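You operate a simulated robot arm through the tools that you are given. There is no shell and no other tool. Be economical: measure what you need, move in short steps, check, and stop when the job is done.

Carry out the task below with a simulated two-armed robot. There is one attempt and no reset: what you move stays moved.

Task
Brush wash from the tub over the floor of the white sagger.
Fine: brush back in the orange tray, tub lid shut again; the other sagger stays bare. A coat counts when it lies all over at full strength: go over it till it gets no stronger.
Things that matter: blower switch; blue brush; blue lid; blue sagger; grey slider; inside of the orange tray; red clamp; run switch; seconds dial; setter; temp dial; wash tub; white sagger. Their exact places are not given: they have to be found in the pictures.

Only the result counts: the job must be done as asked and must still hold three seconds after the hand-in. Knocking over, shifting, dropping, spilling or breaking anything else fails it. Lids that push on must go on centred and level and be pressed home; caps that screw on are set level and turned clockwise until they are tight.

Robot
Two 6-joint arms with two-finger grippers on one trunk, on a base that drives. Base frame: it is fixed to the floor where the robot stands at the start and does not move with it; the origin is under the middle of the robot, x ahead of it, y to its left, z up; the surface under the hand at the start is at about z = 854. Lengths are in mm, angles in rad, forces in N, time in s.
The left shoulder is at the start at [70, 148, 1313], the right one opposite. With the tool pointing down near the work surface each hand reaches from about 420 to 700 mm from the robot's upright axis, wherever it stands, measured 20 degrees to its own side. Places, roughly: blower switch [800, -600, 1100]; blue lid [700, 100, 900]; grey slider [600, -2400, 900]; inside of the orange tray [400, 100, 900]; red clamp [700, -1700, 1000]; run switch [400, -2000, 900]; seconds dial [500, -2000, 900]; temp dial [800, -700, 1100]; wash tub [700, 100, 900]. Payload 2.45 kg a hand.
The tool frame of a hand sits at the grasp point between the pads (the TCP): z along the fingers, y along the line on which they close. The tips reach 30 mm beyond it. The gripper opens to 106 mm. The gripper's body begins 79 mm behind the TCP.
Orientation is that of the tool frame in the base frame, as a unit quaternion [x, y, z, w]. With the fingers straight down and closing along the base's y, the tool's x points along the base's -x, its y along +y and its z along -z.

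Tools
- The arms move only by the tool drive_tool. It takes "left_moves", "right_moves" or both (then of equal length, played together; a hand with none holds still); each is a list of rows, each a list of 7 numbers: the shift along the base's x, y, z in units of 300 mm (1.0 is 300 mm), then the turn, a rotation vector about the base's x, y, z in units of 120 degrees (1.0 is 120 degrees), then the finger opening in mm, from 0 to 106. In form: [[dx, dy, dz, rx, ry, rz, hand], ...]. A call has 1 to 8 rows; each row is the pose to reach, as a shift and turn from the pose commanded when the call began. A call with a number of a shift or a turn outside -1 to 1 is refused whole. A row lasts 0.2 s, in which the tool goes at most 50 mm and 0.15 rad; a call with a longer step from one row to the next is refused whole, and so is a gripper value outside its range. A pose out of reach is approached as far as the arm can. The call stops where the force on the tool passes 40 N (or 10 N more than at its start, if that is more) or the arm is blocked; 0.2 s more then pass. The fingers move at their own pace (about 72 mm/s each) and stop on an object; they squeeze with about 20 N. The grip force told is the motor's: it shows also when the fingers shut on nothing. Time passes only in rows, and 0.2 s behind the last, so rows that repeat a pose let the fingers close. The reply holds the time, the measured pose of the TCP, the force on the tool along the base axes, the opening and the grip force, in the units named above and with some noise, with the torque about the TCP (base axes, N m) and any sound that the robot's microphone picked up.
- Cameras (640 x 400 px; columns grow to the right, rows downward): "scene" is now at [134.1, -22.9, 1539]; the picture's right is [-0.25, -0.97, 0.00], its down [-0.59, 0.16, -0.79] and it looks along [0.76, -0.20, -0.61] (base axes); focal length 214 px, centre (320, 200). "left" rides on the left gripper at [76, 2, -106] in its tool frame; the picture's right is [-0.02, 1.00, 0.00], its down [-0.78, -0.02, -0.62] and it looks along [-0.62, -0.01, 0.78] (tool axes); focal length 247 px, centre (320, 200). "right" rides on the right gripper at [76, -2, -106] in its tool frame; the picture's right is [0.02, 1.00, 0.00], its down [-0.78, 0.02, -0.62] and it looks along [-0.62, 0.01, 0.78] (tool axes); focal length 247 px, centre (320, 200).
- grab_frame(camera): a new picture of that camera. No time passes.
- raise_lower(by): slides the trunk up (or, below 0, down) by that many mm; the arms and the scene camera ride with it, the base frame stays. It gives what a move gives, with no picture.
- drive_base(legs): drives the robot by 1 to 6 legs, each [ahead, left, turn to the left] in mm, mm and rad, along the robot's own axes; the way and the turn of a leg run together, so that a leg with both is an arc; at most 1500 mm and 3.142 rad a leg. The arms and the cameras ride along, it lands a little off, and it stops where it bumps. It gives what a move gives.
- head_to(pan, tilt): turns the head with the scene camera to pan (to the left, within 1.501 rad either way) and tilt (down, from -0.506 to 1.204), counted from straight ahead of the robot. It gives what a move gives.
- measure_at(camera, pixels): for up to 12 pixels [column, row] of the newest picture of that camera ("zoom" is the newest enlarged one), the place [x, y, z] in the base frame of the surface seen there, good to about 2 mm. No time passes.
- inspect(camera, box): a new picture of the part [left, top, right, bottom] of that camera's present view, enlarged. No time passes.
- close_job(): hands the job in; it is judged then, once.

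Go step by step. Measure first, check grasps and placings, and put right what went wrong. The budget is 80 turns and 78 pictures, counting those below and the enlarged ones. Unless the task says otherwise, let go and move clear before handing in.

The tools are called after "Request:" as name(argument=value, ...) on one line, values as JSON. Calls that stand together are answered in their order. drive_tool: Moves the arms, as the interface text tells. Its arguments: {"type":"object","properties":{"left_moves":{"type":"array","items":{"type":"array","items":{"type":"number"}}},"right_moves":{"type":"array","items":{"type":"array","items":{"type":"number"}}}},"required":[]} The other tools are called the same way: raise_lower (by) slides the trunk up or down; drive_base (legs) drives the base; head_to (pan, tilt) turns the head that bears the scene camera; grab_frame (camera) takes a picture; measure_at (camera, pixels) gives the place of the surface under pixels of a picture; inspect (camera, box) takes an enlarged picture of a part of a camera's view; close_job () hands the job in.

At the start:

```text
time: 0.0
left_position: [603.5, -19.5, 1318.2]
left_ee_rot: [0.0, 1.0, 0.0, 0.001]
left_ft_force: [-0.6, -0.2, 1.3]
left_moment: [0.02, 0.04, -0.02]
left_gripper_width: 106.0
left_finger_force: 0.0
right_position: [369.0, -382.3, 1247.3]
right_ee_rot: [0.0, 1.0, 0.001, 0.0]
right_ft_force: [0.1, 0.6, 0.2]
right_moment: [0.05, 0.01, -0.01]
right_gripper_width: 106.5
right_finger_force: 0.0
trunk travel left (down, up): [-786.0, 154.0]
robot x, y, heading: [2.0, -0.5, -0.001]
head pan, tilt: [-0.257, 0.66]
```

scene: 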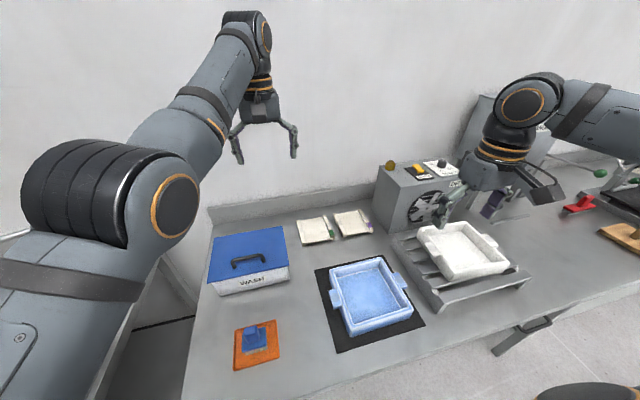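
right: 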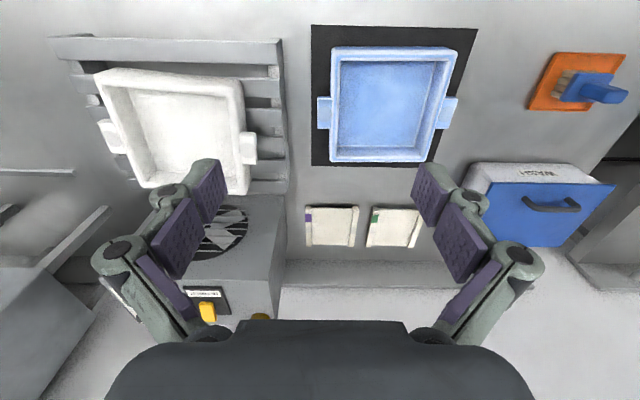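
left: 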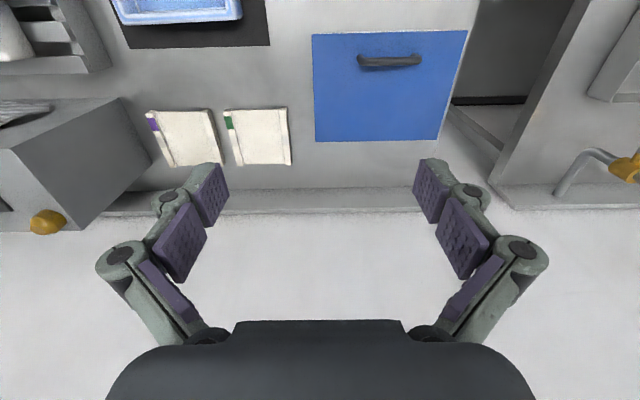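

The scene shows the blue-lidded wash tub (248,262), the brush in the orange tray (255,345), the blue sagger (370,295) and the white sagger on the rack (462,250). I'll measure these and zoom in.

Request:
measure_at(camera="scene", pixels=[[213, 235], [282, 227], [208, 282], [288, 265], [249, 258], [232, 265], [265, 257], [253, 340], [262, 345], [237, 330], [236, 368], [280, 356]])

Request:
measure_at(camera="right", pixels=[[100, 75], [240, 85], [150, 185], [245, 185], [135, 95], [225, 100], [155, 170], [225, 175], [180, 130], [250, 150], [110, 135], [280, 60]])

Request:
inspect(camera="scene", box=[190, 200, 350, 390])

Request:
inspect(camera="right", box=[460, 30, 640, 260])

Request:
inspect(camera="scene", box=[370, 140, 550, 320])

```text
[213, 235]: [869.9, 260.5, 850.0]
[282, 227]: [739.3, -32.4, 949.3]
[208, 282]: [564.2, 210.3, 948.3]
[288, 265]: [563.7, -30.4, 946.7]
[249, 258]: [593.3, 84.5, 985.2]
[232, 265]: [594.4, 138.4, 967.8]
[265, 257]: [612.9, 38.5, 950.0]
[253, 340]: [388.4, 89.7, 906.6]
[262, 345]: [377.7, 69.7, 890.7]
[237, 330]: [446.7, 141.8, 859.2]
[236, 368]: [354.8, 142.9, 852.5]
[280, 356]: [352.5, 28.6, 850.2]
```

```text
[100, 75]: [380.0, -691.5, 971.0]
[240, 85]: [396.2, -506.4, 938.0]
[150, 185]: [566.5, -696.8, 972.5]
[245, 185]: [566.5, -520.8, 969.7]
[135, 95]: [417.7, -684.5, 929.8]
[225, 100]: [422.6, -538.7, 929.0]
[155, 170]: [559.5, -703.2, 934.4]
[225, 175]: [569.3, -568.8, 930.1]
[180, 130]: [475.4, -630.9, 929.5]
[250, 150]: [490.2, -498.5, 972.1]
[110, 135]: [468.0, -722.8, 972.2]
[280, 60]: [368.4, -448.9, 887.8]
```

```text
2.11 times, centred on (270, 295) of scene
```

zoom: 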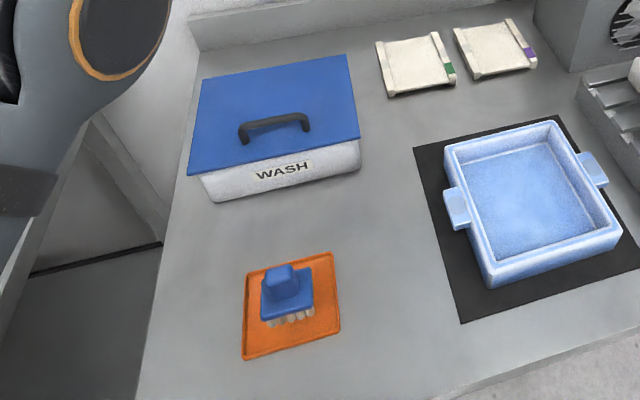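

```text
1.74 times, centred on (550, 145) of right
```

zoom: 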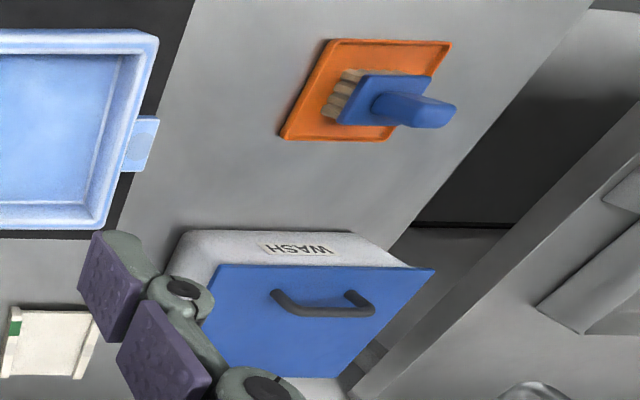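

```text
2.22 times, centred on (460, 230) of scene
```

zoom: 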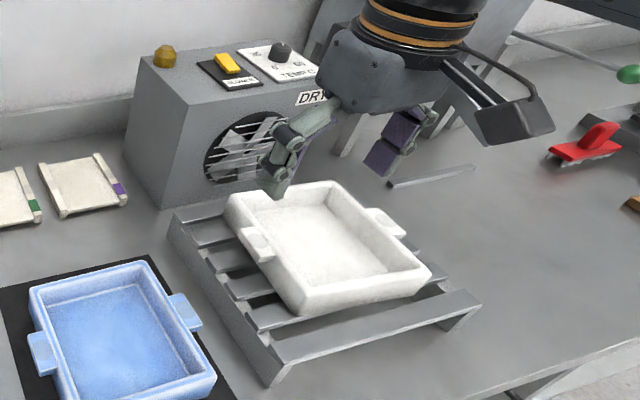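

The handle sits near the lid's front edge (x≈594, lid x 564–739), so the lid may be hinged at the back. I'll move the left hand in for a closer look.

Request:
drive_tool(left_moves=[[-0.1, 0.073, -0.08, 0, 0, 0, 106], [-0.2, 0.147, -0.16, 0, 0, 0, 106], [-0.3, 0.22, -0.24, 0, 0, 0, 106], [-0.4, 0.293, -0.32, 0, 0, 0, 106], [-0.5, 0.367, -0.4, 0, 0, 0, 106]])

Request:
grab_frame(camera="left")

Request:
grab_frame(camera="scene")

```text
time: 1.2
left_position: [616.2, -3.7, 1296.7]
left_ee_rot: [0.0, 1.0, -0.001, 0.0]
left_ft_force: [0.0, -0.1, -0.5]
left_moment: [-0.01, -0.01, -0.01]
left_gripper_width: 106.0
left_finger_force: 0.1
left hand out of reach, approached as far as the arm can: row 1, 2, 3, 4, 5
right_position: [369.1, -381.2, 1246.9]
right_ee_rot: [0.0, 1.0, 0.0, 0.001]
right_ft_force: [-0.5, 0.1, 0.2]
right_moment: [-0.02, 0.0, 0.01]
right_gripper_width: 105.9
right_finger_force: 0.0
trunk travel left (down, up): [-786.0, 154.0]
robot x, y, heading: [3.9, -0.0, 0.001]
head pan, tilt: [-0.257, 0.66]
```

```text
71 pictures are left
```

left: 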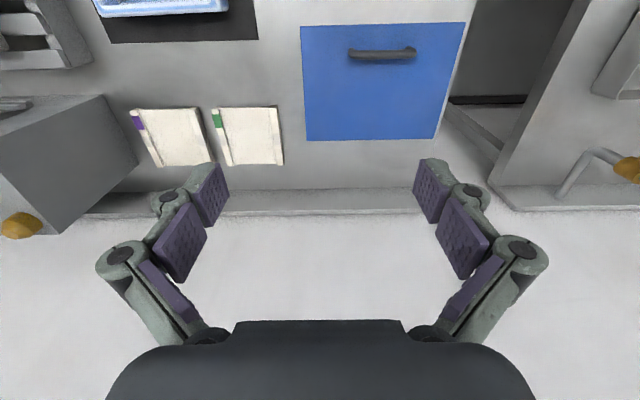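

```text
70 pictures are left
```

scene: 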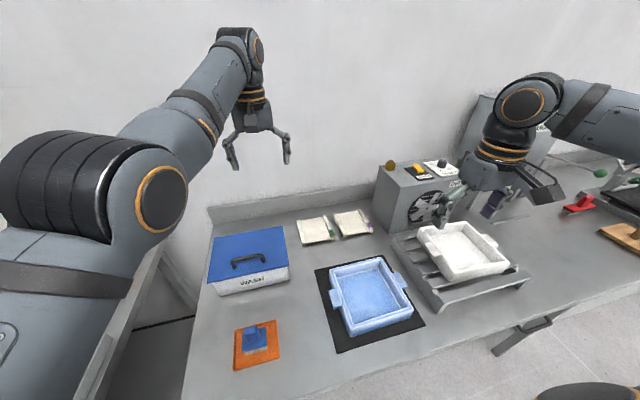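

The left hand can't reach in close at this height. I'll measure the lid from this picture instead.

Request:
measure_at(camera="left", pixels=[[302, 28], [463, 25], [308, 139], [436, 137], [383, 53], [352, 54], [412, 52], [380, 100], [380, 134]])

Request:
inspect(camera="left", box=[280, 0, 480, 150])

Request:
inspect(camera="scene", box=[200, 220, 300, 300])

```text
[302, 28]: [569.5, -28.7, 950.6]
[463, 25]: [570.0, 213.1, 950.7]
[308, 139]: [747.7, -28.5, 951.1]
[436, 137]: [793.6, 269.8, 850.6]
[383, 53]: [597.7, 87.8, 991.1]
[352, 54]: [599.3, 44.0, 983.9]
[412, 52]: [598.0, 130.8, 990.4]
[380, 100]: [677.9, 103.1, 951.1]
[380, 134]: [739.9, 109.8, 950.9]
```

```text
2.67 times, centred on (380, 75) of left
```

zoom: 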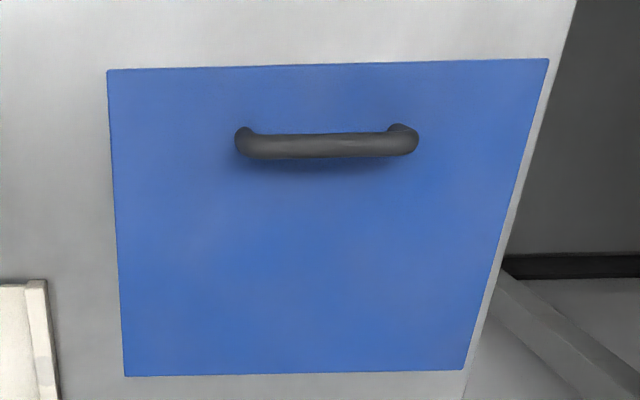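

```text
5.00 times, centred on (250, 260) of scene
```

zoom: 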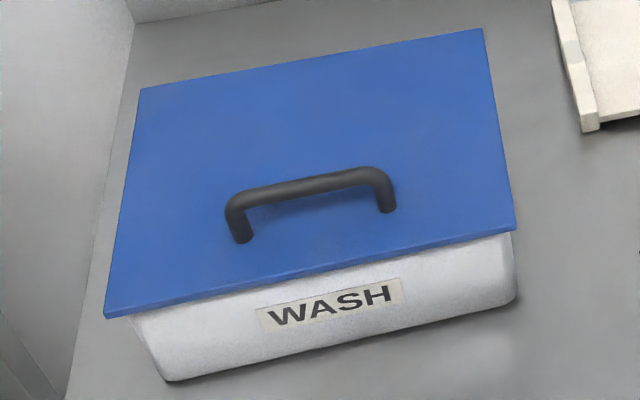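

The lid spans x 567–745 and y -30–213 with its top at z 951, and the handle bar is at x 598. The front-set handle fits a rear hinge. Before driving anywhere I'll look at the floor and the table edge.

Request:
head_to(pan=-0.6, tilt=1.1)

Request:
grab_frame(camera="scene")

```text
time: 2.1
left_position: [614.2, -4.0, 1298.3]
left_ee_rot: [0.0, 1.0, 0.0, 0.0]
left_ft_force: [-0.1, -0.1, -0.2]
left_moment: [-0.01, 0.01, 0.01]
left_gripper_width: 105.9
left_finger_force: 0.0
right_position: [368.5, -382.1, 1247.6]
right_ee_rot: [0.0, 1.0, 0.0, 0.0]
right_ft_force: [0.4, 0.7, -0.5]
right_moment: [-0.01, 0.0, -0.02]
right_gripper_width: 106.1
right_finger_force: 0.1
trunk travel left (down, up): [-786.0, 154.0]
robot x, y, heading: [1.2, -1.6, 0.003]
head pan, tilt: [-0.6, 1.1]
```

```text
67 pictures are left
```

scene: 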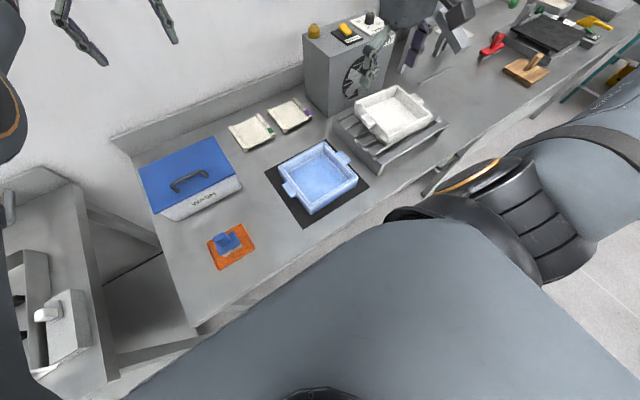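

Request:
measure_at(camera="scene", pixels=[[250, 290], [340, 220], [440, 158], [430, 185], [198, 333], [130, 155], [205, 130], [445, 122], [373, 170], [300, 92], [220, 148], [40, 180]])

Request:
inspect(camera="scene", box=[200, 215, 270, 275])

```text
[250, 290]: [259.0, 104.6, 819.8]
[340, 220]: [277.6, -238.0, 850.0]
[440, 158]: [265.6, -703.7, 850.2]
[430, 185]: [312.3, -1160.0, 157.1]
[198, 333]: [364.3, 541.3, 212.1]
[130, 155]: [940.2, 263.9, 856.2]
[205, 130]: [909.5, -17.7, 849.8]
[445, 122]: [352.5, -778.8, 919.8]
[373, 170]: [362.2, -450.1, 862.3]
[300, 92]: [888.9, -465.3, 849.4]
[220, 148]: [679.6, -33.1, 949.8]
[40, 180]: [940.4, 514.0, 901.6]
```

```text
6.67 times, centred on (235, 245) of scene
```

zoom: 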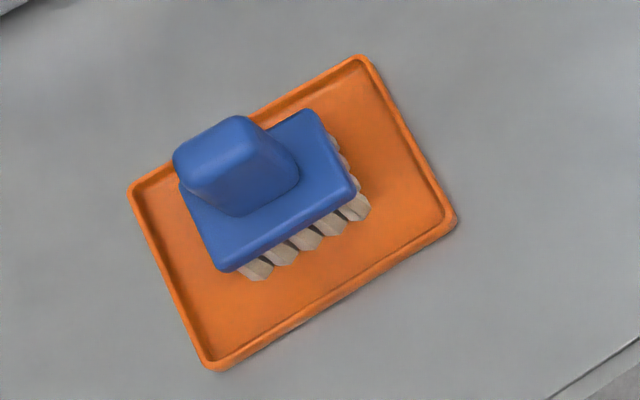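

Request:
measure_at(camera="zoom", pixels=[[175, 160], [240, 120], [210, 150], [270, 135], [205, 240], [228, 265], [350, 190], [310, 115], [260, 225], [140, 190], [360, 65], [450, 220]])

Request:
measure_at(camera="scene", pixels=[[211, 372], [215, 366], [355, 98], [398, 87], [432, 113], [390, 142], [365, 108], [398, 95], [423, 113], [390, 128], [400, 112], [380, 118]])

```text
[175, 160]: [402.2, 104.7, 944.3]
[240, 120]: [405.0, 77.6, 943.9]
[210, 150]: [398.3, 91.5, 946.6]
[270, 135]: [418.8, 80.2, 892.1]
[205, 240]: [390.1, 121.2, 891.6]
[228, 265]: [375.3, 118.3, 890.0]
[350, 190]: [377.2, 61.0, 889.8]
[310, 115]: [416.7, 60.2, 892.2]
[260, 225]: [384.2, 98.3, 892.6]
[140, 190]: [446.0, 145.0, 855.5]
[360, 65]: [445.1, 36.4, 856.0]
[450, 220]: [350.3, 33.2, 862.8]
```

```text
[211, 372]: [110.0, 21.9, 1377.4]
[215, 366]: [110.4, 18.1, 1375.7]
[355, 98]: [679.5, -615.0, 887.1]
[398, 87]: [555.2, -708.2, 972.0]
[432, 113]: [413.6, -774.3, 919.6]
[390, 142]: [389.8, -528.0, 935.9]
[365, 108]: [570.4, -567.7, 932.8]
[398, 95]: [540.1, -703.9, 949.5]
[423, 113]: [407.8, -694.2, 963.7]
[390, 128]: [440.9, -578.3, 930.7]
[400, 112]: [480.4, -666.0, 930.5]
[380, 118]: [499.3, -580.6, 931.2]
```

The table edge is at x≈255. The brush block is centred at (397,90), with the knob top at z 946, and the white sagger floor is at z≈931. Next I'll turn the left hand 90° over the lid handle so the fingers close along x across the bar.

Request:
drive_tool(left_moves=[[-0.007, 0.038, -0.08, 0, 0, 0.07, 106], [-0.014, 0.077, -0.16, 0, 0, 0.14, 106], [-0.02, 0.115, -0.24, 0, 0, 0.21, 106], [-0.027, 0.153, -0.32, 0, 0, 0.28, 106], [-0.033, 0.192, -0.4, 0, 0, 0.35, 106], [-0.04, 0.23, -0.48, 0, 0, 0.42, 106], [-0.047, 0.268, -0.56, 0, 0, 0.49, 106], [-0.053, 0.307, -0.64, 0, 0, 0.56, 80]])

Request:
head_to(pan=0.1, tilt=0.75)

Request:
grab_frame(camera="scene")

```text
time: 3.9
left_position: [672.3, 63.7, 1108.2]
left_ee_rot: [-0.554, 0.832, 0.001, 0.001]
left_ft_force: [0.6, 0.5, 0.0]
left_moment: [0.01, 0.01, 0.01]
left_gripper_width: 80.2
left_finger_force: 0.0
left hand out of reach, approached as far as the arm can: row 1, 2, 3, 4, 5, 6, 7, 8
right_position: [370.2, -382.9, 1248.9]
right_ee_rot: [-0.001, 1.0, 0.0, -0.001]
right_ft_force: [0.0, 0.0, 0.1]
right_moment: [-0.01, -0.02, -0.01]
right_gripper_width: 106.0
right_finger_force: 0.0
trunk travel left (down, up): [-786.0, 154.0]
robot x, y, heading: [1.6, 1.5, -0.001]
head pan, tilt: [-0.6, 1.1]
```

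```text
time: 5.0
left_position: [672.3, 61.8, 1108.9]
left_ee_rot: [-0.554, 0.833, 0.001, 0.0]
left_ft_force: [0.2, -0.8, 0.0]
left_moment: [0.01, -0.02, 0.01]
left_gripper_width: 80.0
left_finger_force: 0.0
right_position: [368.7, -382.8, 1247.9]
right_ee_rot: [0.0, 1.0, 0.0, 0.0]
right_ft_force: [-0.3, 0.2, -0.5]
right_moment: [0.04, -0.01, 0.04]
right_gripper_width: 106.0
right_finger_force: 0.0
trunk travel left (down, up): [-786.0, 154.0]
robot x, y, heading: [-0.6, -5.4, -0.002]
head pan, tilt: [0.099, 0.75]
```

```text
65 pictures are left
```

scene: 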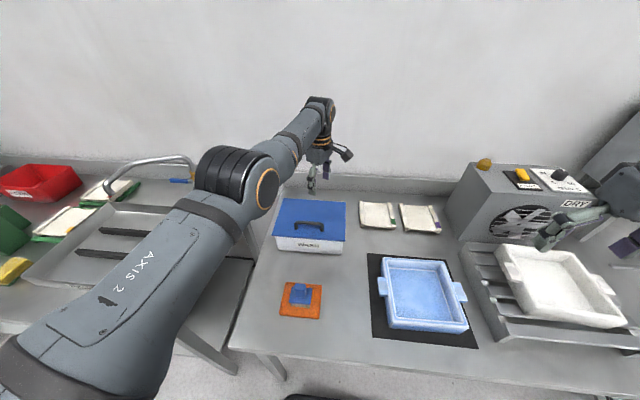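

The hand ended at (672,62,1108), so I need to know which commanded pose the shifts count from. I'll send a null move.

Request:
drive_tool(left_moves=[[0, 0, -0.1, 0, 0, 0, 80]])

```text
time: 5.4
left_position: [672.4, 65.9, 1079.2]
left_ee_rot: [-0.553, 0.833, 0.0, 0.001]
left_ft_force: [0.2, -0.7, -0.3]
left_moment: [-0.01, -0.03, -0.01]
left_gripper_width: 80.3
left_finger_force: 0.2
right_position: [369.2, -383.4, 1247.9]
right_ee_rot: [0.0, 1.0, 0.0, 0.001]
right_ft_force: [-0.3, -0.3, -0.6]
right_moment: [0.0, 0.01, 0.0]
right_gripper_width: 106.1
right_finger_force: 0.1
trunk travel left (down, up): [-786.0, 154.0]
robot x, y, heading: [-0.2, 2.1, 0.001]
head pan, tilt: [0.099, 0.75]
```

Shifts count from the pose actually reached, and the near reach opens up lower down. I'll finish the turn and move over the handle at z≈1040.

Request:
drive_tool(left_moves=[[0, 0, -0.13, 0, 0, 0.065, 80], [-0.08, 0.024, -0.13, 0, 0, 0.13, 80], [-0.16, 0.049, -0.13, 0, 0, 0.19, 80], [-0.247, 0.073, -0.13, 0, 0, 0.19, 60], [-0.247, 0.073, -0.13, 0, 0, 0.19, 60]])

Request:
grab_frame(camera="left")

```text
time: 6.6
left_position: [671.5, 71.5, 1035.4]
left_ee_rot: [-0.707, 0.707, 0.001, 0.0]
left_ft_force: [0.1, 0.0, -0.1]
left_moment: [0.0, -0.02, -0.05]
left_gripper_width: 60.2
left_finger_force: 0.0
left hand out of reach, approached as far as the arm can: row 2, 3, 4, 5
right_position: [369.6, -381.8, 1247.6]
right_ee_rot: [0.0, 1.0, 0.0, 0.0]
right_ft_force: [-1.1, -0.3, 1.0]
right_moment: [0.01, 0.0, 0.02]
right_gripper_width: 105.7
right_finger_force: 0.0
trunk travel left (down, up): [-786.0, 154.0]
robot x, y, heading: [-3.0, -0.6, -0.001]
head pan, tilt: [0.099, 0.75]
```

```text
64 pictures are left
```

left: 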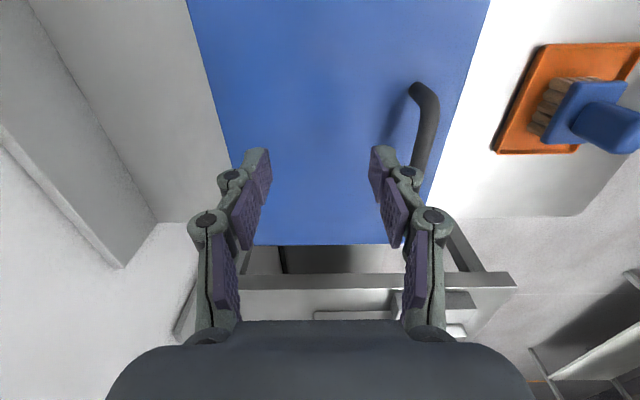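

The inner reach limit depends on height below the shoulder. Raising the trunk by 150 mm and then lowering the hand should bring the handle within reach.

Request:
raise_lower(by=150)

Request:
drive_tool(left_moves=[[0, 0, -0.16, 0, 0, 0, 60], [0, 0, -0.32, 0, 0, 0, 60], [0, 0, -0.48, 0, 0, 0, 60], [-0.08, 0.02, -0.48, 0, 0, 0, 60], [-0.16, 0.04, -0.48, 0, 0, 0, 60], [-0.245, 0.06, -0.48, 0, 0, 0, 50], [-0.245, 0.06, -0.48, 0, 0, 0, 50]])

Request:
grab_frame(camera="left")

```text
time: 8.3
left_position: [670.1, 71.6, 1185.3]
left_ee_rot: [0.707, -0.707, -0.001, 0.001]
left_ft_force: [0.4, 0.0, -0.1]
left_moment: [0.03, 0.03, -0.01]
left_gripper_width: 60.1
left_finger_force: 0.0
right_position: [369.0, -382.8, 1398.5]
right_ee_rot: [0.0, 1.0, 0.0, 0.0]
right_ft_force: [0.8, -0.8, -0.1]
right_moment: [0.01, 0.03, 0.01]
right_gripper_width: 106.0
right_finger_force: 0.1
trunk travel left (down, up): [-936.0, 4.0]
robot x, y, heading: [0.9, 0.4, -0.001]
head pan, tilt: [0.099, 0.75]
```

```text
time: 9.9
left_position: [635.4, 80.8, 1028.4]
left_ee_rot: [0.707, -0.707, -0.003, -0.001]
left_ft_force: [0.1, 0.4, 0.2]
left_moment: [0.0, 0.01, -0.01]
left_gripper_width: 50.0
left_finger_force: 0.1
left hand out of reach, approached as far as the arm can: row 1, 2, 3, 5, 6, 7
right_position: [367.8, -381.9, 1397.4]
right_ee_rot: [-0.001, 1.0, 0.0, 0.0]
right_ft_force: [0.0, 0.1, 0.5]
right_moment: [-0.02, -0.01, 0.0]
right_gripper_width: 106.0
right_finger_force: 0.2
trunk travel left (down, up): [-936.0, 4.0]
robot x, y, heading: [-1.3, -2.0, -0.004]
head pan, tilt: [0.099, 0.75]
```

```text
63 pictures are left
```

left: 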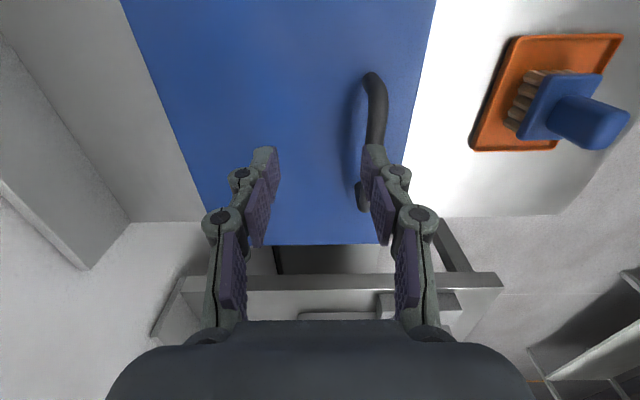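

The hand is still held back at x 635, and reach is best at 20° to the hand's own side. I'll lift the hand and drive the base 130 mm to the right.

Request:
drive_tool(left_moves=[[0.04, 0, 0.13, 0, 0, 0, 50]])

Request:
drive_base(legs=[[0, -140, 0]])

Request:
drive_tool(left_moves=[[-0.05, 0.14, 0, 0, 0, 0, 50], [-0.1, 0.28, -0.03, 0, 0, 0, 50], [-0.14, 0.42, -0.05, 0, 0, 0, 50], [-0.16, 0.5, -0.08, 0, 0, 0, 50], [-0.16, 0.5, -0.08, 0, 0, 0, 50]])

Request:
grab_frame(camera="left")

```text
time: 10.3
left_position: [647.9, 77.2, 1069.6]
left_ee_rot: [0.707, -0.707, -0.002, 0.001]
left_ft_force: [0.0, -0.4, 0.5]
left_moment: [-0.01, -0.02, -0.01]
left_gripper_width: 49.9
left_finger_force: 0.1
right_position: [369.7, -383.5, 1398.9]
right_ee_rot: [0.0, 1.0, 0.0, 0.0]
right_ft_force: [0.1, -0.5, 0.1]
right_moment: [0.02, -0.05, 0.0]
right_gripper_width: 105.9
right_finger_force: 0.1
trunk travel left (down, up): [-936.0, 4.0]
robot x, y, heading: [-0.4, -0.0, 0.001]
head pan, tilt: [0.099, 0.75]
```

```text
time: 11.6
left_position: [649.2, -52.6, 1068.9]
left_ee_rot: [0.709, -0.705, -0.001, 0.0]
left_ft_force: [0.5, -0.1, -0.4]
left_moment: [-0.05, 0.01, 0.01]
left_gripper_width: 50.1
left_finger_force: 0.2
right_position: [369.4, -513.9, 1398.9]
right_ee_rot: [-0.002, 1.0, -0.002, 0.0]
right_ft_force: [0.4, 0.9, 0.3]
right_moment: [-0.02, 0.02, -0.03]
right_gripper_width: 106.0
right_finger_force: 0.0
trunk travel left (down, up): [-936.0, 4.0]
robot x, y, heading: [-4.2, -139.2, 0.006]
head pan, tilt: [0.099, 0.75]
```

```text
time: 12.8
left_position: [649.3, 95.0, 1025.7]
left_ee_rot: [0.707, -0.707, -0.001, 0.0]
left_ft_force: [0.4, 0.8, 0.2]
left_moment: [-0.05, 0.03, -0.01]
left_gripper_width: 50.1
left_finger_force: 0.1
left hand out of reach, approached as far as the arm can: row 1, 2, 3, 4, 5
right_position: [369.9, -517.7, 1398.1]
right_ee_rot: [-0.002, 1.0, 0.0, 0.0]
right_ft_force: [1.3, 1.0, -0.1]
right_moment: [0.01, -0.01, 0.02]
right_gripper_width: 105.8
right_finger_force: 0.0
trunk travel left (down, up): [-936.0, 4.0]
robot x, y, heading: [-2.9, -137.0, 0.007]
head pan, tilt: [0.099, 0.75]
```

```text
62 pictures are left
```

left: 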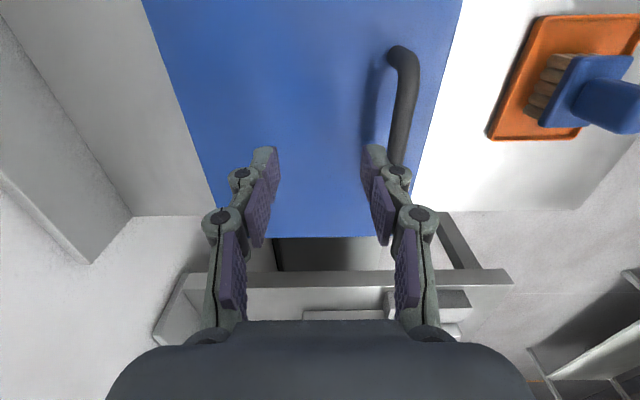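

The hand is still blocked in x, so some joint limit must be involved. I'll look at the left arm's posture.

Request:
head_to(pan=0.5, tilt=0.4)

Request:
grab_frame(camera="scene")

```text
time: 13.7
left_position: [649.6, 94.9, 1025.8]
left_ee_rot: [0.708, -0.706, -0.003, 0.0]
left_ft_force: [0.5, -0.8, 0.2]
left_moment: [0.0, 0.01, 0.02]
left_gripper_width: 50.1
left_finger_force: 0.0
right_position: [369.8, -517.4, 1398.5]
right_ee_rot: [-0.002, 1.0, 0.0, 0.0]
right_ft_force: [-0.2, 0.0, 0.4]
right_moment: [-0.01, 0.01, 0.01]
right_gripper_width: 105.9
right_finger_force: 0.0
trunk travel left (down, up): [-936.0, 4.0]
robot x, y, heading: [1.8, -137.5, 0.007]
head pan, tilt: [0.499, 0.4]
```

```text
61 pictures are left
```

scene: 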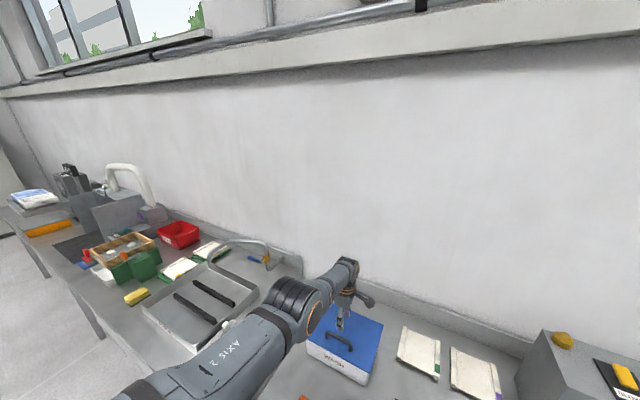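

Request:
measure_at(camera="scene", pixels=[[315, 318], [290, 300], [350, 265], [342, 282], [305, 285], [225, 360], [330, 280], [366, 300], [260, 330], [160, 385]])

Request:
inspect(camera="scene", box=[180, 240, 400, 400])

```text
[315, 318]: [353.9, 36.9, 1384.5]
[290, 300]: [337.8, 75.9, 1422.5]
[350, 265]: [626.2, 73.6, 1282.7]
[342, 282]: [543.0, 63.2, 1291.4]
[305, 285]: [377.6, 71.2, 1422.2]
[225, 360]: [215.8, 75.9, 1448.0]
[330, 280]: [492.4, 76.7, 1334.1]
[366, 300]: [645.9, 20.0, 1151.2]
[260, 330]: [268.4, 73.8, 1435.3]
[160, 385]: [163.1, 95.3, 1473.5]
```

```text
2.50 times, centred on (290, 320) of scene
```

zoom: 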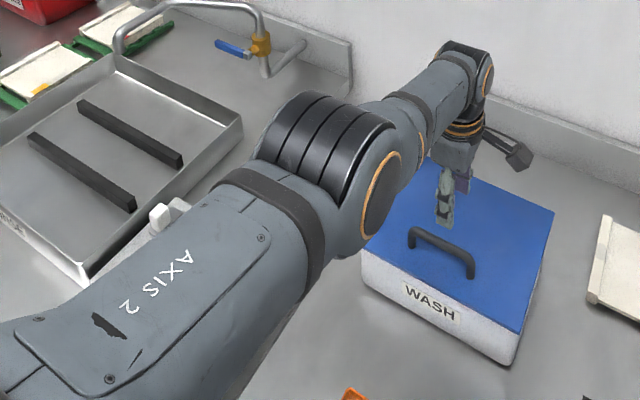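

The arm is almost fully stretched: shoulder, elbow and wrist are nearly in line, about 605 mm end to end. Large inward steps therefore stall, so I'll ease in with small ones.

Request:
drive_tool(left_moves=[[-0.005, 0, 0, 0, 0, 0, 50], [-0.012, 0, 0, 0, 0, 0, 50], [-0.022, 0, 0, 0, 0, 0, 50], [-0.037, 0, 0, 0, 0, 0, 50], [-0.06, 0, 0, 0, 0, 0, 50], [-0.09, 0, 0, 0, 0, 0, 50], [-0.13, -0.01, 0, 0, 0, 0, 50], [-0.17, -0.02, 0, 0, 0, 0, 50]])

```text
time: 15.5
left_position: [642.2, 88.2, 1009.7]
left_ee_rot: [0.709, -0.706, -0.003, 0.001]
left_ft_force: [0.1, 0.7, -0.4]
left_moment: [-0.03, -0.01, -0.03]
left_gripper_width: 49.8
left_finger_force: 0.0
left hand out of reach, approached as far as the arm can: row 3, 4, 5, 6, 7, 8
right_position: [370.7, -519.1, 1398.1]
right_ee_rot: [-0.001, 1.0, 0.0, 0.0]
right_ft_force: [0.5, 0.1, -0.3]
right_moment: [0.01, 0.0, -0.05]
right_gripper_width: 105.9
right_finger_force: 0.0
trunk travel left (down, up): [-936.0, 4.0]
robot x, y, heading: [-0.4, -136.8, 0.002]
head pan, tilt: [0.499, 0.4]
```

The elbow won't fold from this posture. The right arm is well bent, so I'll use it for everything. First I'll park the left hand high, then drive the base left to put the lid and tray in front of the right hand.

Request:
drive_tool(left_moves=[[0, 0, 0.16, 0, 0, 0, 50], [0, 0, 0.32, 0, 0, 0, 50], [0, 0, 0.48, 0, 0, 0, 50], [0, 0, 0.64, 0, 0, 0, 50], [0, 0, 0.8, 0, 0, 0, 50], [-0.02, 0, 0.95, 0, 0, 0, 50], [-0.04, 0, 1.0, 0, 0, 0, 50]])

Request:
head_to(pan=-0.9, tilt=0.4)

Request:
grab_frame(camera="scene")

```text
time: 17.1
left_position: [687.1, 89.7, 1314.4]
left_ee_rot: [0.708, -0.706, -0.003, 0.001]
left_ft_force: [-0.6, 0.2, -1.3]
left_moment: [-0.02, 0.01, 0.0]
left_gripper_width: 50.1
left_finger_force: 0.1
left hand out of reach, approached as far as the arm can: row 1, 2, 3, 4, 5, 6, 7
right_position: [370.3, -517.5, 1398.7]
right_ee_rot: [-0.001, 1.0, 0.0, 0.0]
right_ft_force: [-0.2, 0.3, -0.4]
right_moment: [0.0, 0.0, 0.0]
right_gripper_width: 105.8
right_finger_force: 0.0
trunk travel left (down, up): [-936.0, 4.0]
robot x, y, heading: [-0.5, -136.1, 0.005]
head pan, tilt: [0.499, 0.4]
```

```text
time: 18.6
left_position: [686.2, 89.3, 1313.0]
left_ee_rot: [0.708, -0.706, -0.003, 0.001]
left_ft_force: [0.1, -1.3, -0.4]
left_moment: [-0.02, 0.0, 0.01]
left_gripper_width: 50.0
left_finger_force: 0.0
right_position: [369.6, -517.8, 1398.6]
right_ee_rot: [-0.002, 1.0, 0.0, 0.0]
right_ft_force: [0.4, -0.6, -0.3]
right_moment: [0.04, 0.02, 0.01]
right_gripper_width: 106.0
right_finger_force: 0.0
trunk travel left (down, up): [-936.0, 4.0]
robot x, y, heading: [0.8, -134.0, 0.0]
head pan, tilt: [-0.901, 0.4]
```

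```text
59 pictures are left
```

scene: 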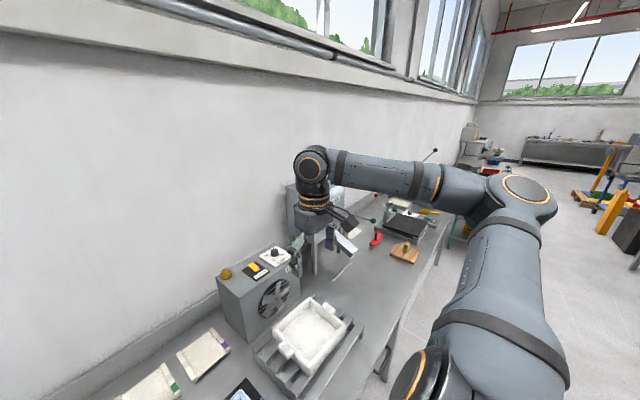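

Request:
drive_base(legs=[[0, 340, 0]])

Request:
head_to(pan=-0.2, tilt=0.8)

Request:
grab_frame(camera="scene")

```text
time: 20.8
left_position: [684.8, 425.5, 1315.5]
left_ee_rot: [0.708, -0.706, -0.004, 0.0]
left_ft_force: [0.5, -0.4, -0.1]
left_moment: [0.02, 0.02, 0.0]
left_gripper_width: 50.1
left_finger_force: 0.0
right_position: [369.1, -182.3, 1396.8]
right_ee_rot: [-0.001, 1.0, 0.001, 0.0]
right_ft_force: [0.1, 0.2, 0.5]
right_moment: [0.01, 0.0, 0.0]
right_gripper_width: 106.1
right_finger_force: 0.2
trunk travel left (down, up): [-936.0, 4.0]
robot x, y, heading: [-2.4, 198.2, 0.003]
head pan, tilt: [-0.901, 0.4]
```

```text
time: 21.9
left_position: [684.3, 428.7, 1314.8]
left_ee_rot: [0.708, -0.706, -0.003, 0.001]
left_ft_force: [0.3, -1.1, 0.4]
left_moment: [0.01, -0.01, 0.01]
left_gripper_width: 50.0
left_finger_force: 0.0
right_position: [369.5, -179.2, 1399.1]
right_ee_rot: [-0.002, 1.0, 0.0, 0.0]
right_ft_force: [0.3, 0.3, -0.1]
right_moment: [0.02, -0.05, 0.02]
right_gripper_width: 106.0
right_finger_force: 0.0
trunk travel left (down, up): [-936.0, 4.0]
robot x, y, heading: [-1.7, 203.2, 0.005]
head pan, tilt: [-0.201, 0.799]
```

```text
58 pictures are left
```

scene: 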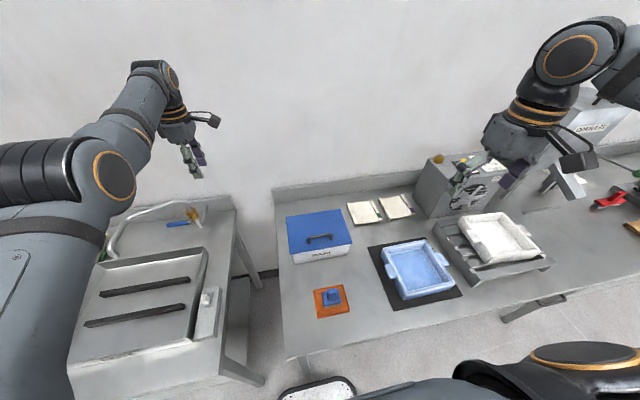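

The base is now at y≈203. I'll bring the right hand over the handle at (598,88), turning it 90° on the way.

Request:
drive_tool(right_moves=[[0.064, 0.074, -0.094, 0, 0, 0.0625, 106], [0.128, 0.148, -0.188, 0, 0, 0.125, 106], [0.192, 0.222, -0.282, 0, 0, 0.1875, 106], [0.256, 0.296, -0.376, 0, 0, 0.25, 106], [0.32, 0.37, -0.47, 0, 0, 0.3125, 106], [0.384, 0.444, -0.564, 0, 0, 0.375, 80], [0.448, 0.518, -0.658, 0, 0, 0.4375, 60], [0.512, 0.592, -0.752, 0, 0, 0.5, 60]])

Request:
measure_at(camera="scene", pixels=[[318, 388], [300, 380], [345, 380], [309, 268]])

```text
time: 23.7
left_position: [684.5, 426.5, 1314.4]
left_ee_rot: [0.708, -0.706, -0.002, 0.001]
left_ft_force: [-0.5, 0.3, -0.2]
left_moment: [0.01, -0.02, -0.02]
left_gripper_width: 50.0
left_finger_force: 0.0
right_position: [438.2, -120.1, 1183.5]
right_ee_rot: [-0.503, 0.864, 0.002, 0.002]
right_ft_force: [-0.9, 0.7, 1.2]
right_moment: [-0.01, -0.03, 0.0]
right_gripper_width: 59.9
right_finger_force: 0.1
right hand out of reach, approached as far as the arm can: row 4, 5, 6, 7, 8
trunk travel left (down, up): [-936.0, 4.0]
robot x, y, heading: [-0.6, 200.0, 0.001]
head pan, tilt: [-0.201, 0.799]
```

```text
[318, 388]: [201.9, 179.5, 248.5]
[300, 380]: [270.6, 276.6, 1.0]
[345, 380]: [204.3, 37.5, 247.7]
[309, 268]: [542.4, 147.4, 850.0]
```

The right hand stalled at (438,-120,1183). I'll test single directions with small steps and no rotation to find what limits it.

Request:
drive_tool(right_moves=[[0, 0, -0.1, 0, 0, 0, 60], [0, 0, -0.2, 0, 0, 0, 60], [0, 0, -0.3, 0, 0, 0, 60]])

Request:
drive_tool(right_moves=[[0.1, 0, 0, 0, 0, 0, 60], [0.2, 0, 0, 0, 0, 0, 60]])

Request:
drive_tool(right_moves=[[0, 0.1, 0, 0, 0, 0, 60], [0, 0.2, 0, 0, 0, 0, 60]])

```text
time: 24.5
left_position: [685.3, 428.0, 1315.0]
left_ee_rot: [0.709, -0.706, -0.004, 0.001]
left_ft_force: [-0.5, -0.4, 0.6]
left_moment: [-0.05, -0.01, 0.01]
left_gripper_width: 49.9
left_finger_force: 0.1
right_position: [429.2, -130.2, 1098.6]
right_ee_rot: [-0.501, 0.866, 0.0, 0.001]
right_ft_force: [1.6, -0.3, -0.2]
right_moment: [-0.03, 0.01, 0.03]
right_gripper_width: 60.1
right_finger_force: 0.0
right hand out of reach, approached as far as the arm can: row 1, 2, 3
trunk travel left (down, up): [-936.0, 4.0]
robot x, y, heading: [0.6, 201.0, 0.001]
head pan, tilt: [-0.201, 0.799]
```

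```text
time: 25.1
left_position: [686.2, 426.6, 1313.8]
left_ee_rot: [0.709, -0.706, -0.003, 0.002]
left_ft_force: [-0.6, -0.2, -0.3]
left_moment: [0.02, 0.03, 0.03]
left_gripper_width: 49.9
left_finger_force: 0.0
right_position: [466.2, -159.4, 1108.3]
right_ee_rot: [-0.502, 0.865, 0.002, 0.002]
right_ft_force: [-0.1, 0.0, 0.1]
right_moment: [-0.01, 0.04, -0.01]
right_gripper_width: 59.9
right_finger_force: 0.0
right hand out of reach, approached as far as the arm can: row 1, 2
trunk travel left (down, up): [-936.0, 4.0]
robot x, y, heading: [-1.2, 201.4, 0.003]
head pan, tilt: [-0.201, 0.799]
```

```text
time: 25.7
left_position: [684.4, 429.3, 1313.9]
left_ee_rot: [0.708, -0.706, -0.002, 0.0]
left_ft_force: [-0.3, 0.6, -0.4]
left_moment: [-0.01, -0.03, -0.03]
left_gripper_width: 50.2
left_finger_force: 0.1
right_position: [435.8, -131.7, 1118.6]
right_ee_rot: [-0.502, 0.865, 0.001, 0.002]
right_ft_force: [-0.6, -0.1, -0.5]
right_moment: [-0.03, 0.02, 0.0]
right_gripper_width: 60.1
right_finger_force: 0.1
right hand out of reach, approached as far as the arm can: row 1, 2
trunk travel left (down, up): [-936.0, 4.0]
robot x, y, heading: [-0.2, 203.2, 0.004]
head pan, tilt: [-0.201, 0.799]
```

The hand slides along a fixed azimuth of about -27° from the right shoulder. I'll look at the right arm's posture.

Request:
head_to(pan=-0.7, tilt=0.5)

Request:
grab_frame(camera="scene")

```text
time: 26.6
left_position: [684.8, 427.3, 1314.9]
left_ee_rot: [0.708, -0.706, -0.003, 0.0]
left_ft_force: [0.8, 0.2, 0.6]
left_moment: [-0.01, 0.01, 0.04]
left_gripper_width: 49.8
left_finger_force: 0.0
right_position: [435.3, -130.1, 1116.9]
right_ee_rot: [-0.502, 0.865, 0.001, 0.001]
right_ft_force: [0.4, 0.3, 0.5]
right_moment: [0.0, 0.02, 0.0]
right_gripper_width: 59.9
right_finger_force: 0.1
trunk travel left (down, up): [-936.0, 4.0]
robot x, y, heading: [-0.6, 200.0, -0.0]
head pan, tilt: [-0.7, 0.499]
```

```text
57 pictures are left
```

scene: 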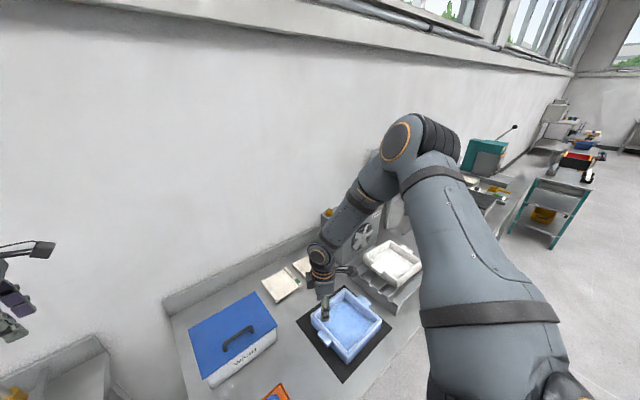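

Request:
measure_at(camera="scene", pixels=[[398, 142], [432, 140], [440, 180], [470, 240], [490, 310], [550, 390], [345, 215], [318, 255], [322, 270], [380, 175]])

```text
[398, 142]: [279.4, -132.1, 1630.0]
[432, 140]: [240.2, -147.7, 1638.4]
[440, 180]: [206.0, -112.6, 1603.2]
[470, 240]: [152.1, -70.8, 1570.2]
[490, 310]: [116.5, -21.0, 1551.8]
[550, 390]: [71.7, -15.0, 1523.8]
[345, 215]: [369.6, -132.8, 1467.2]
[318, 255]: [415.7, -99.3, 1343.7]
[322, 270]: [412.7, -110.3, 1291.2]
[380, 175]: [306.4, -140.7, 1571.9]
```

The arm plane is tilted, with the elbow up and out. I'll turn the yaw back and go lower, nearer the advertised reach zone, then test again.

Request:
drive_tool(right_moves=[[0, 0, -0.05, 0, 0, -0.07, 60], [0, 0, -0.1, 0, 0, -0.14, 60], [0, 0, -0.15, 0, 0, -0.21, 60], [0, 0, -0.2, 0, 0, -0.28, 60], [0, 0, -0.25, 0, 0, -0.35, 60], [0, 0, -0.28, 0, 0, -0.42, 60], [0, 0, -0.28, 0, 0, -0.5, 60]])

Request:
drive_tool(right_moves=[[0.05, 0.05, 0, 0, 0, 0, 60], [0.1, 0.1, 0, 0, 0, 0, 60], [0.15, 0.15, 0, 0, 0, 0, 60]])

```text
refused: row 7 steps farther than a row can; nothing moved
```

```text
time: 27.4
left_position: [684.2, 427.7, 1314.4]
left_ee_rot: [0.708, -0.706, -0.002, 0.001]
left_ft_force: [-0.5, -0.4, 1.3]
left_moment: [-0.03, 0.0, -0.02]
left_gripper_width: 50.2
left_finger_force: 0.0
right_position: [443.1, -133.1, 1133.4]
right_ee_rot: [-0.502, 0.865, 0.0, 0.0]
right_ft_force: [-0.3, 0.8, 0.5]
right_moment: [-0.01, 0.0, 0.01]
right_gripper_width: 60.2
right_finger_force: 0.0
right hand out of reach, approached as far as the arm can: row 1, 2, 3
trunk travel left (down, up): [-936.0, 4.0]
robot x, y, heading: [-1.5, 202.1, 0.005]
head pan, tilt: [-0.7, 0.499]
```

Request:
drive_tool(right_moves=[[0, 0, -0.05, 0, 0, -0.07, 60], [0, 0, -0.1, 0, 0, -0.14, 60], [0, 0, -0.15, 0, 0, -0.21, 60], [0, 0, -0.2, 0, 0, -0.28, 60], [0, 0, -0.25, 0, 0, -0.35, 60], [0, 0, -0.28, 0, 0, -0.42, 60], [0, 0, -0.3, 0, 0, -0.49, 60]])

Request:
drive_tool(right_moves=[[0.05, 0.05, 0, 0, 0, 0, 60], [0.1, 0.1, 0, 0, 0, 0, 60], [0.15, 0.15, 0, 0, 0, 0, 60]])

```text
time: 29.0
left_position: [684.8, 428.0, 1313.4]
left_ee_rot: [0.708, -0.706, -0.003, 0.001]
left_ft_force: [0.6, 0.5, 0.1]
left_moment: [0.02, 0.01, -0.02]
left_gripper_width: 49.8
left_finger_force: 0.1
right_position: [428.6, -151.4, 1049.0]
right_ee_rot: [-0.011, 1.0, 0.0, 0.0]
right_ft_force: [0.5, 0.2, 0.6]
right_moment: [-0.02, -0.02, 0.0]
right_gripper_width: 60.1
right_finger_force: 0.2
right hand out of reach, approached as far as the arm can: row 2, 3, 4, 5, 6, 7
trunk travel left (down, up): [-936.0, 4.0]
robot x, y, heading: [-0.2, 203.7, 0.001]
head pan, tilt: [-0.7, 0.499]
```

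```text
time: 29.8
left_position: [685.4, 427.9, 1314.4]
left_ee_rot: [0.708, -0.706, -0.002, 0.001]
left_ft_force: [0.5, -0.4, 0.1]
left_moment: [0.01, -0.03, -0.01]
left_gripper_width: 50.0
left_finger_force: 0.0
right_position: [434.7, -148.6, 1064.0]
right_ee_rot: [-0.013, 1.0, -0.001, 0.0]
right_ft_force: [0.4, -0.2, 0.0]
right_moment: [0.02, 0.04, 0.0]
right_gripper_width: 60.0
right_finger_force: 0.1
right hand out of reach, approached as far as the arm can: row 1, 2, 3
trunk travel left (down, up): [-936.0, 4.0]
robot x, y, heading: [-0.5, 197.9, 0.006]
head pan, tilt: [-0.7, 0.499]
```

The left hand's positions fit a full-stretch sphere exactly, so its elbow is locked straight. The right hand is limited only towards the inside. I'll check that it moves freely on the outer side.

Request:
drive_tool(right_moves=[[0, -0.12, 0, 0, 0, 0, 60], [0.05, -0.25, 0, 0, 0, 0, 60], [0.15, -0.35, 0, 0, 0, 0, 60], [0.25, -0.4, 0, 0, 0, 0, 60], [0.35, -0.5, 0, 0, 0, 0, 60]])

Request:
drive_tool(right_moves=[[0, 0.1, 0, 0, 0, 0, 60], [0, 0.2, 0, 0, 0, 0, 60], [0, 0.3, 0, 0, 0, 0, 60], [0, 0.4, 0, 0, 0, 0, 60], [0, 0.5, 0, 0, 0, 0, 60]])

```text
time: 31.0
left_position: [683.8, 426.6, 1315.4]
left_ee_rot: [0.708, -0.706, -0.004, 0.001]
left_ft_force: [0.4, -0.4, 0.1]
left_moment: [-0.01, 0.0, 0.01]
left_gripper_width: 49.8
left_finger_force: 0.1
right_position: [516.5, -286.3, 1090.9]
right_ee_rot: [-0.012, 1.0, 0.0, 0.002]
right_ft_force: [-0.1, 0.4, -0.4]
right_moment: [0.0, 0.0, -0.02]
right_gripper_width: 59.9
right_finger_force: 0.1
right hand out of reach, approached as far as the arm can: row 4, 5
trunk travel left (down, up): [-936.0, 4.0]
robot x, y, heading: [-1.1, 205.7, 0.004]
head pan, tilt: [-0.7, 0.499]
```

```text
time: 32.2
left_position: [684.3, 429.3, 1314.3]
left_ee_rot: [0.708, -0.706, -0.003, 0.002]
left_ft_force: [-0.8, 0.2, 0.0]
left_moment: [-0.02, 0.02, -0.02]
left_gripper_width: 50.0
left_finger_force: 0.0
right_position: [475.5, -172.9, 1103.1]
right_ee_rot: [-0.011, 1.0, 0.001, 0.001]
right_ft_force: [0.3, 0.4, -1.1]
right_moment: [0.01, 0.0, 0.01]
right_gripper_width: 60.0
right_finger_force: 0.1
right hand out of reach, approached as far as the arm can: row 3, 4, 5
trunk travel left (down, up): [-936.0, 4.0]
robot x, y, heading: [-3.2, 202.2, 0.005]
head pan, tilt: [-0.7, 0.499]
```

Request:
drive_tool(right_moves=[[-0.03, -0.05, -0.1, 0, 0, 0, 60], [-0.03, -0.1, -0.2, 0, 0, 0, 60], [-0.03, -0.1, -0.34, 0, 0, 0, 60], [-0.03, -0.1, -0.44, 0, 0, 0, 60]])

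Request:
drive_tool(right_moves=[[0.08, 0.04, 0, 0, 0, 0, 60], [0.16, 0.08, 0, 0, 0, 0, 60], [0.24, 0.12, 0, 0, 0, 0, 60], [0.32, 0.16, 0, 0, 0, 0, 60]])

```text
time: 33.2
left_position: [683.4, 428.3, 1315.1]
left_ee_rot: [0.708, -0.706, -0.002, 0.001]
left_ft_force: [-0.7, 0.2, 0.4]
left_moment: [-0.01, 0.0, -0.01]
left_gripper_width: 49.9
left_finger_force: 0.0
right_position: [455.9, -188.7, 1030.6]
right_ee_rot: [-0.013, 1.0, 0.0, 0.001]
right_ft_force: [-0.2, 0.1, 0.6]
right_moment: [0.05, 0.0, -0.03]
right_gripper_width: 59.8
right_finger_force: 0.0
right hand out of reach, approached as far as the arm can: row 3, 4
trunk travel left (down, up): [-936.0, 4.0]
robot x, y, heading: [-0.5, 203.4, 0.006]
head pan, tilt: [-0.7, 0.499]
```

```text
time: 34.2
left_position: [685.3, 427.2, 1314.1]
left_ee_rot: [0.708, -0.706, -0.004, 0.002]
left_ft_force: [-0.1, -0.1, 0.2]
left_moment: [0.04, 0.01, 0.0]
left_gripper_width: 50.2
left_finger_force: 0.2
right_position: [485.7, -209.3, 1046.9]
right_ee_rot: [-0.012, 1.0, 0.001, 0.001]
right_ft_force: [-0.2, 0.2, 0.8]
right_moment: [0.0, 0.01, -0.01]
right_gripper_width: 60.1
right_finger_force: 0.0
right hand out of reach, approached as far as the arm can: row 1, 2, 3, 4
trunk travel left (down, up): [-936.0, 4.0]
robot x, y, heading: [-1.4, 196.6, 0.003]
head pan, tilt: [-0.7, 0.499]
```

I'll check whether a wrist joint is the limit by testing small tilts together with inward motion.

Request:
drive_tool(right_moves=[[0, 0, 0, 0.07, 0, 0, 60], [0, 0, 0, 0.14, 0, 0, 60], [0.08, 0.08, 0, 0.14, 0, 0, 60], [0.16, 0.16, 0, 0.14, 0, 0, 60]])

Request:
drive_tool(right_moves=[[0, 0, 0, -0.07, 0, 0, 60], [0, 0, 0, -0.14, 0, 0, 60], [0, 0, 0, -0.21, 0, 0, 60], [0, 0, 0, -0.28, 0, 0, 60], [0.08, 0.08, 0, -0.28, 0, 0, 60], [0.16, 0.16, 0, -0.28, 0, 0, 60]])

Request:
drive_tool(right_moves=[[0, 0, 0, 0.07, 0.07, 0, 60], [0, 0, 0, 0.14, 0.14, 0, 60], [0.08, 0.08, 0, 0.14, 0.14, 0, 60], [0.16, 0.16, 0, 0.14, 0.14, 0, 60]])

Request:
drive_tool(right_moves=[[0, 0, 0, 0, -0.07, 0, 60], [0, 0, 0, 0, -0.14, 0, 60], [0, 0, 0, 0, -0.21, 0, 60], [0, 0, 0, 0, -0.28, 0, 60], [0.08, 0.08, 0, 0, -0.28, 0, 60], [0.16, 0.16, 0, 0, -0.28, 0, 60]])

```text
time: 35.2
left_position: [682.0, 426.1, 1316.2]
left_ee_rot: [0.708, -0.706, -0.003, 0.0]
left_ft_force: [-0.4, 0.4, -0.7]
left_moment: [0.02, -0.01, -0.01]
left_gripper_width: 49.9
left_finger_force: 0.0
right_position: [419.7, -199.9, 1022.0]
right_ee_rot: [-0.014, 0.994, 0.112, -0.004]
right_ft_force: [-0.9, -0.4, 0.8]
right_moment: [0.02, 0.0, 0.01]
right_gripper_width: 60.0
right_finger_force: 0.1
right hand out of reach, approached as far as the arm can: row 1, 2, 3, 4
trunk travel left (down, up): [-936.0, 4.0]
robot x, y, heading: [1.2, 204.1, 0.009]
head pan, tilt: [-0.7, 0.499]
```

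```text
time: 36.6
left_position: [685.1, 428.4, 1313.6]
left_ee_rot: [0.708, -0.706, -0.003, 0.002]
left_ft_force: [-0.1, 0.2, -0.1]
left_moment: [0.03, 0.0, 0.03]
left_gripper_width: 50.2
left_finger_force: 0.0
right_position: [409.7, -233.6, 1025.6]
right_ee_rot: [-0.012, 0.983, -0.181, -0.008]
right_ft_force: [1.0, 0.3, -0.7]
right_moment: [0.0, 0.01, -0.01]
right_gripper_width: 60.0
right_finger_force: 0.1
right hand out of reach, approached as far as the arm can: row 3, 4, 5, 6
trunk travel left (down, up): [-936.0, 4.0]
robot x, y, heading: [-0.8, 200.7, 0.002]
head pan, tilt: [-0.7, 0.499]
```

```text
refused: row 1 steps farther than a row can; nothing moved
```

```text
time: 38.0
left_position: [688.6, 432.0, 1311.1]
left_ee_rot: [0.709, -0.706, -0.002, 0.004]
left_ft_force: [0.1, 0.4, 0.4]
left_moment: [-0.07, 0.04, 0.0]
left_gripper_width: 49.9
left_finger_force: 0.1
right_position: [455.8, -190.0, 1049.0]
right_ee_rot: [0.042, 0.944, -0.178, 0.275]
right_ft_force: [0.6, -0.2, -0.2]
right_moment: [0.0, 0.0, -0.01]
right_gripper_width: 59.9
right_finger_force: 0.0
right hand out of reach, approached as far as the arm can: row 4, 5, 6
trunk travel left (down, up): [-936.0, 4.0]
robot x, y, heading: [-1.7, 199.7, 0.005]
head pan, tilt: [-0.7, 0.499]
```

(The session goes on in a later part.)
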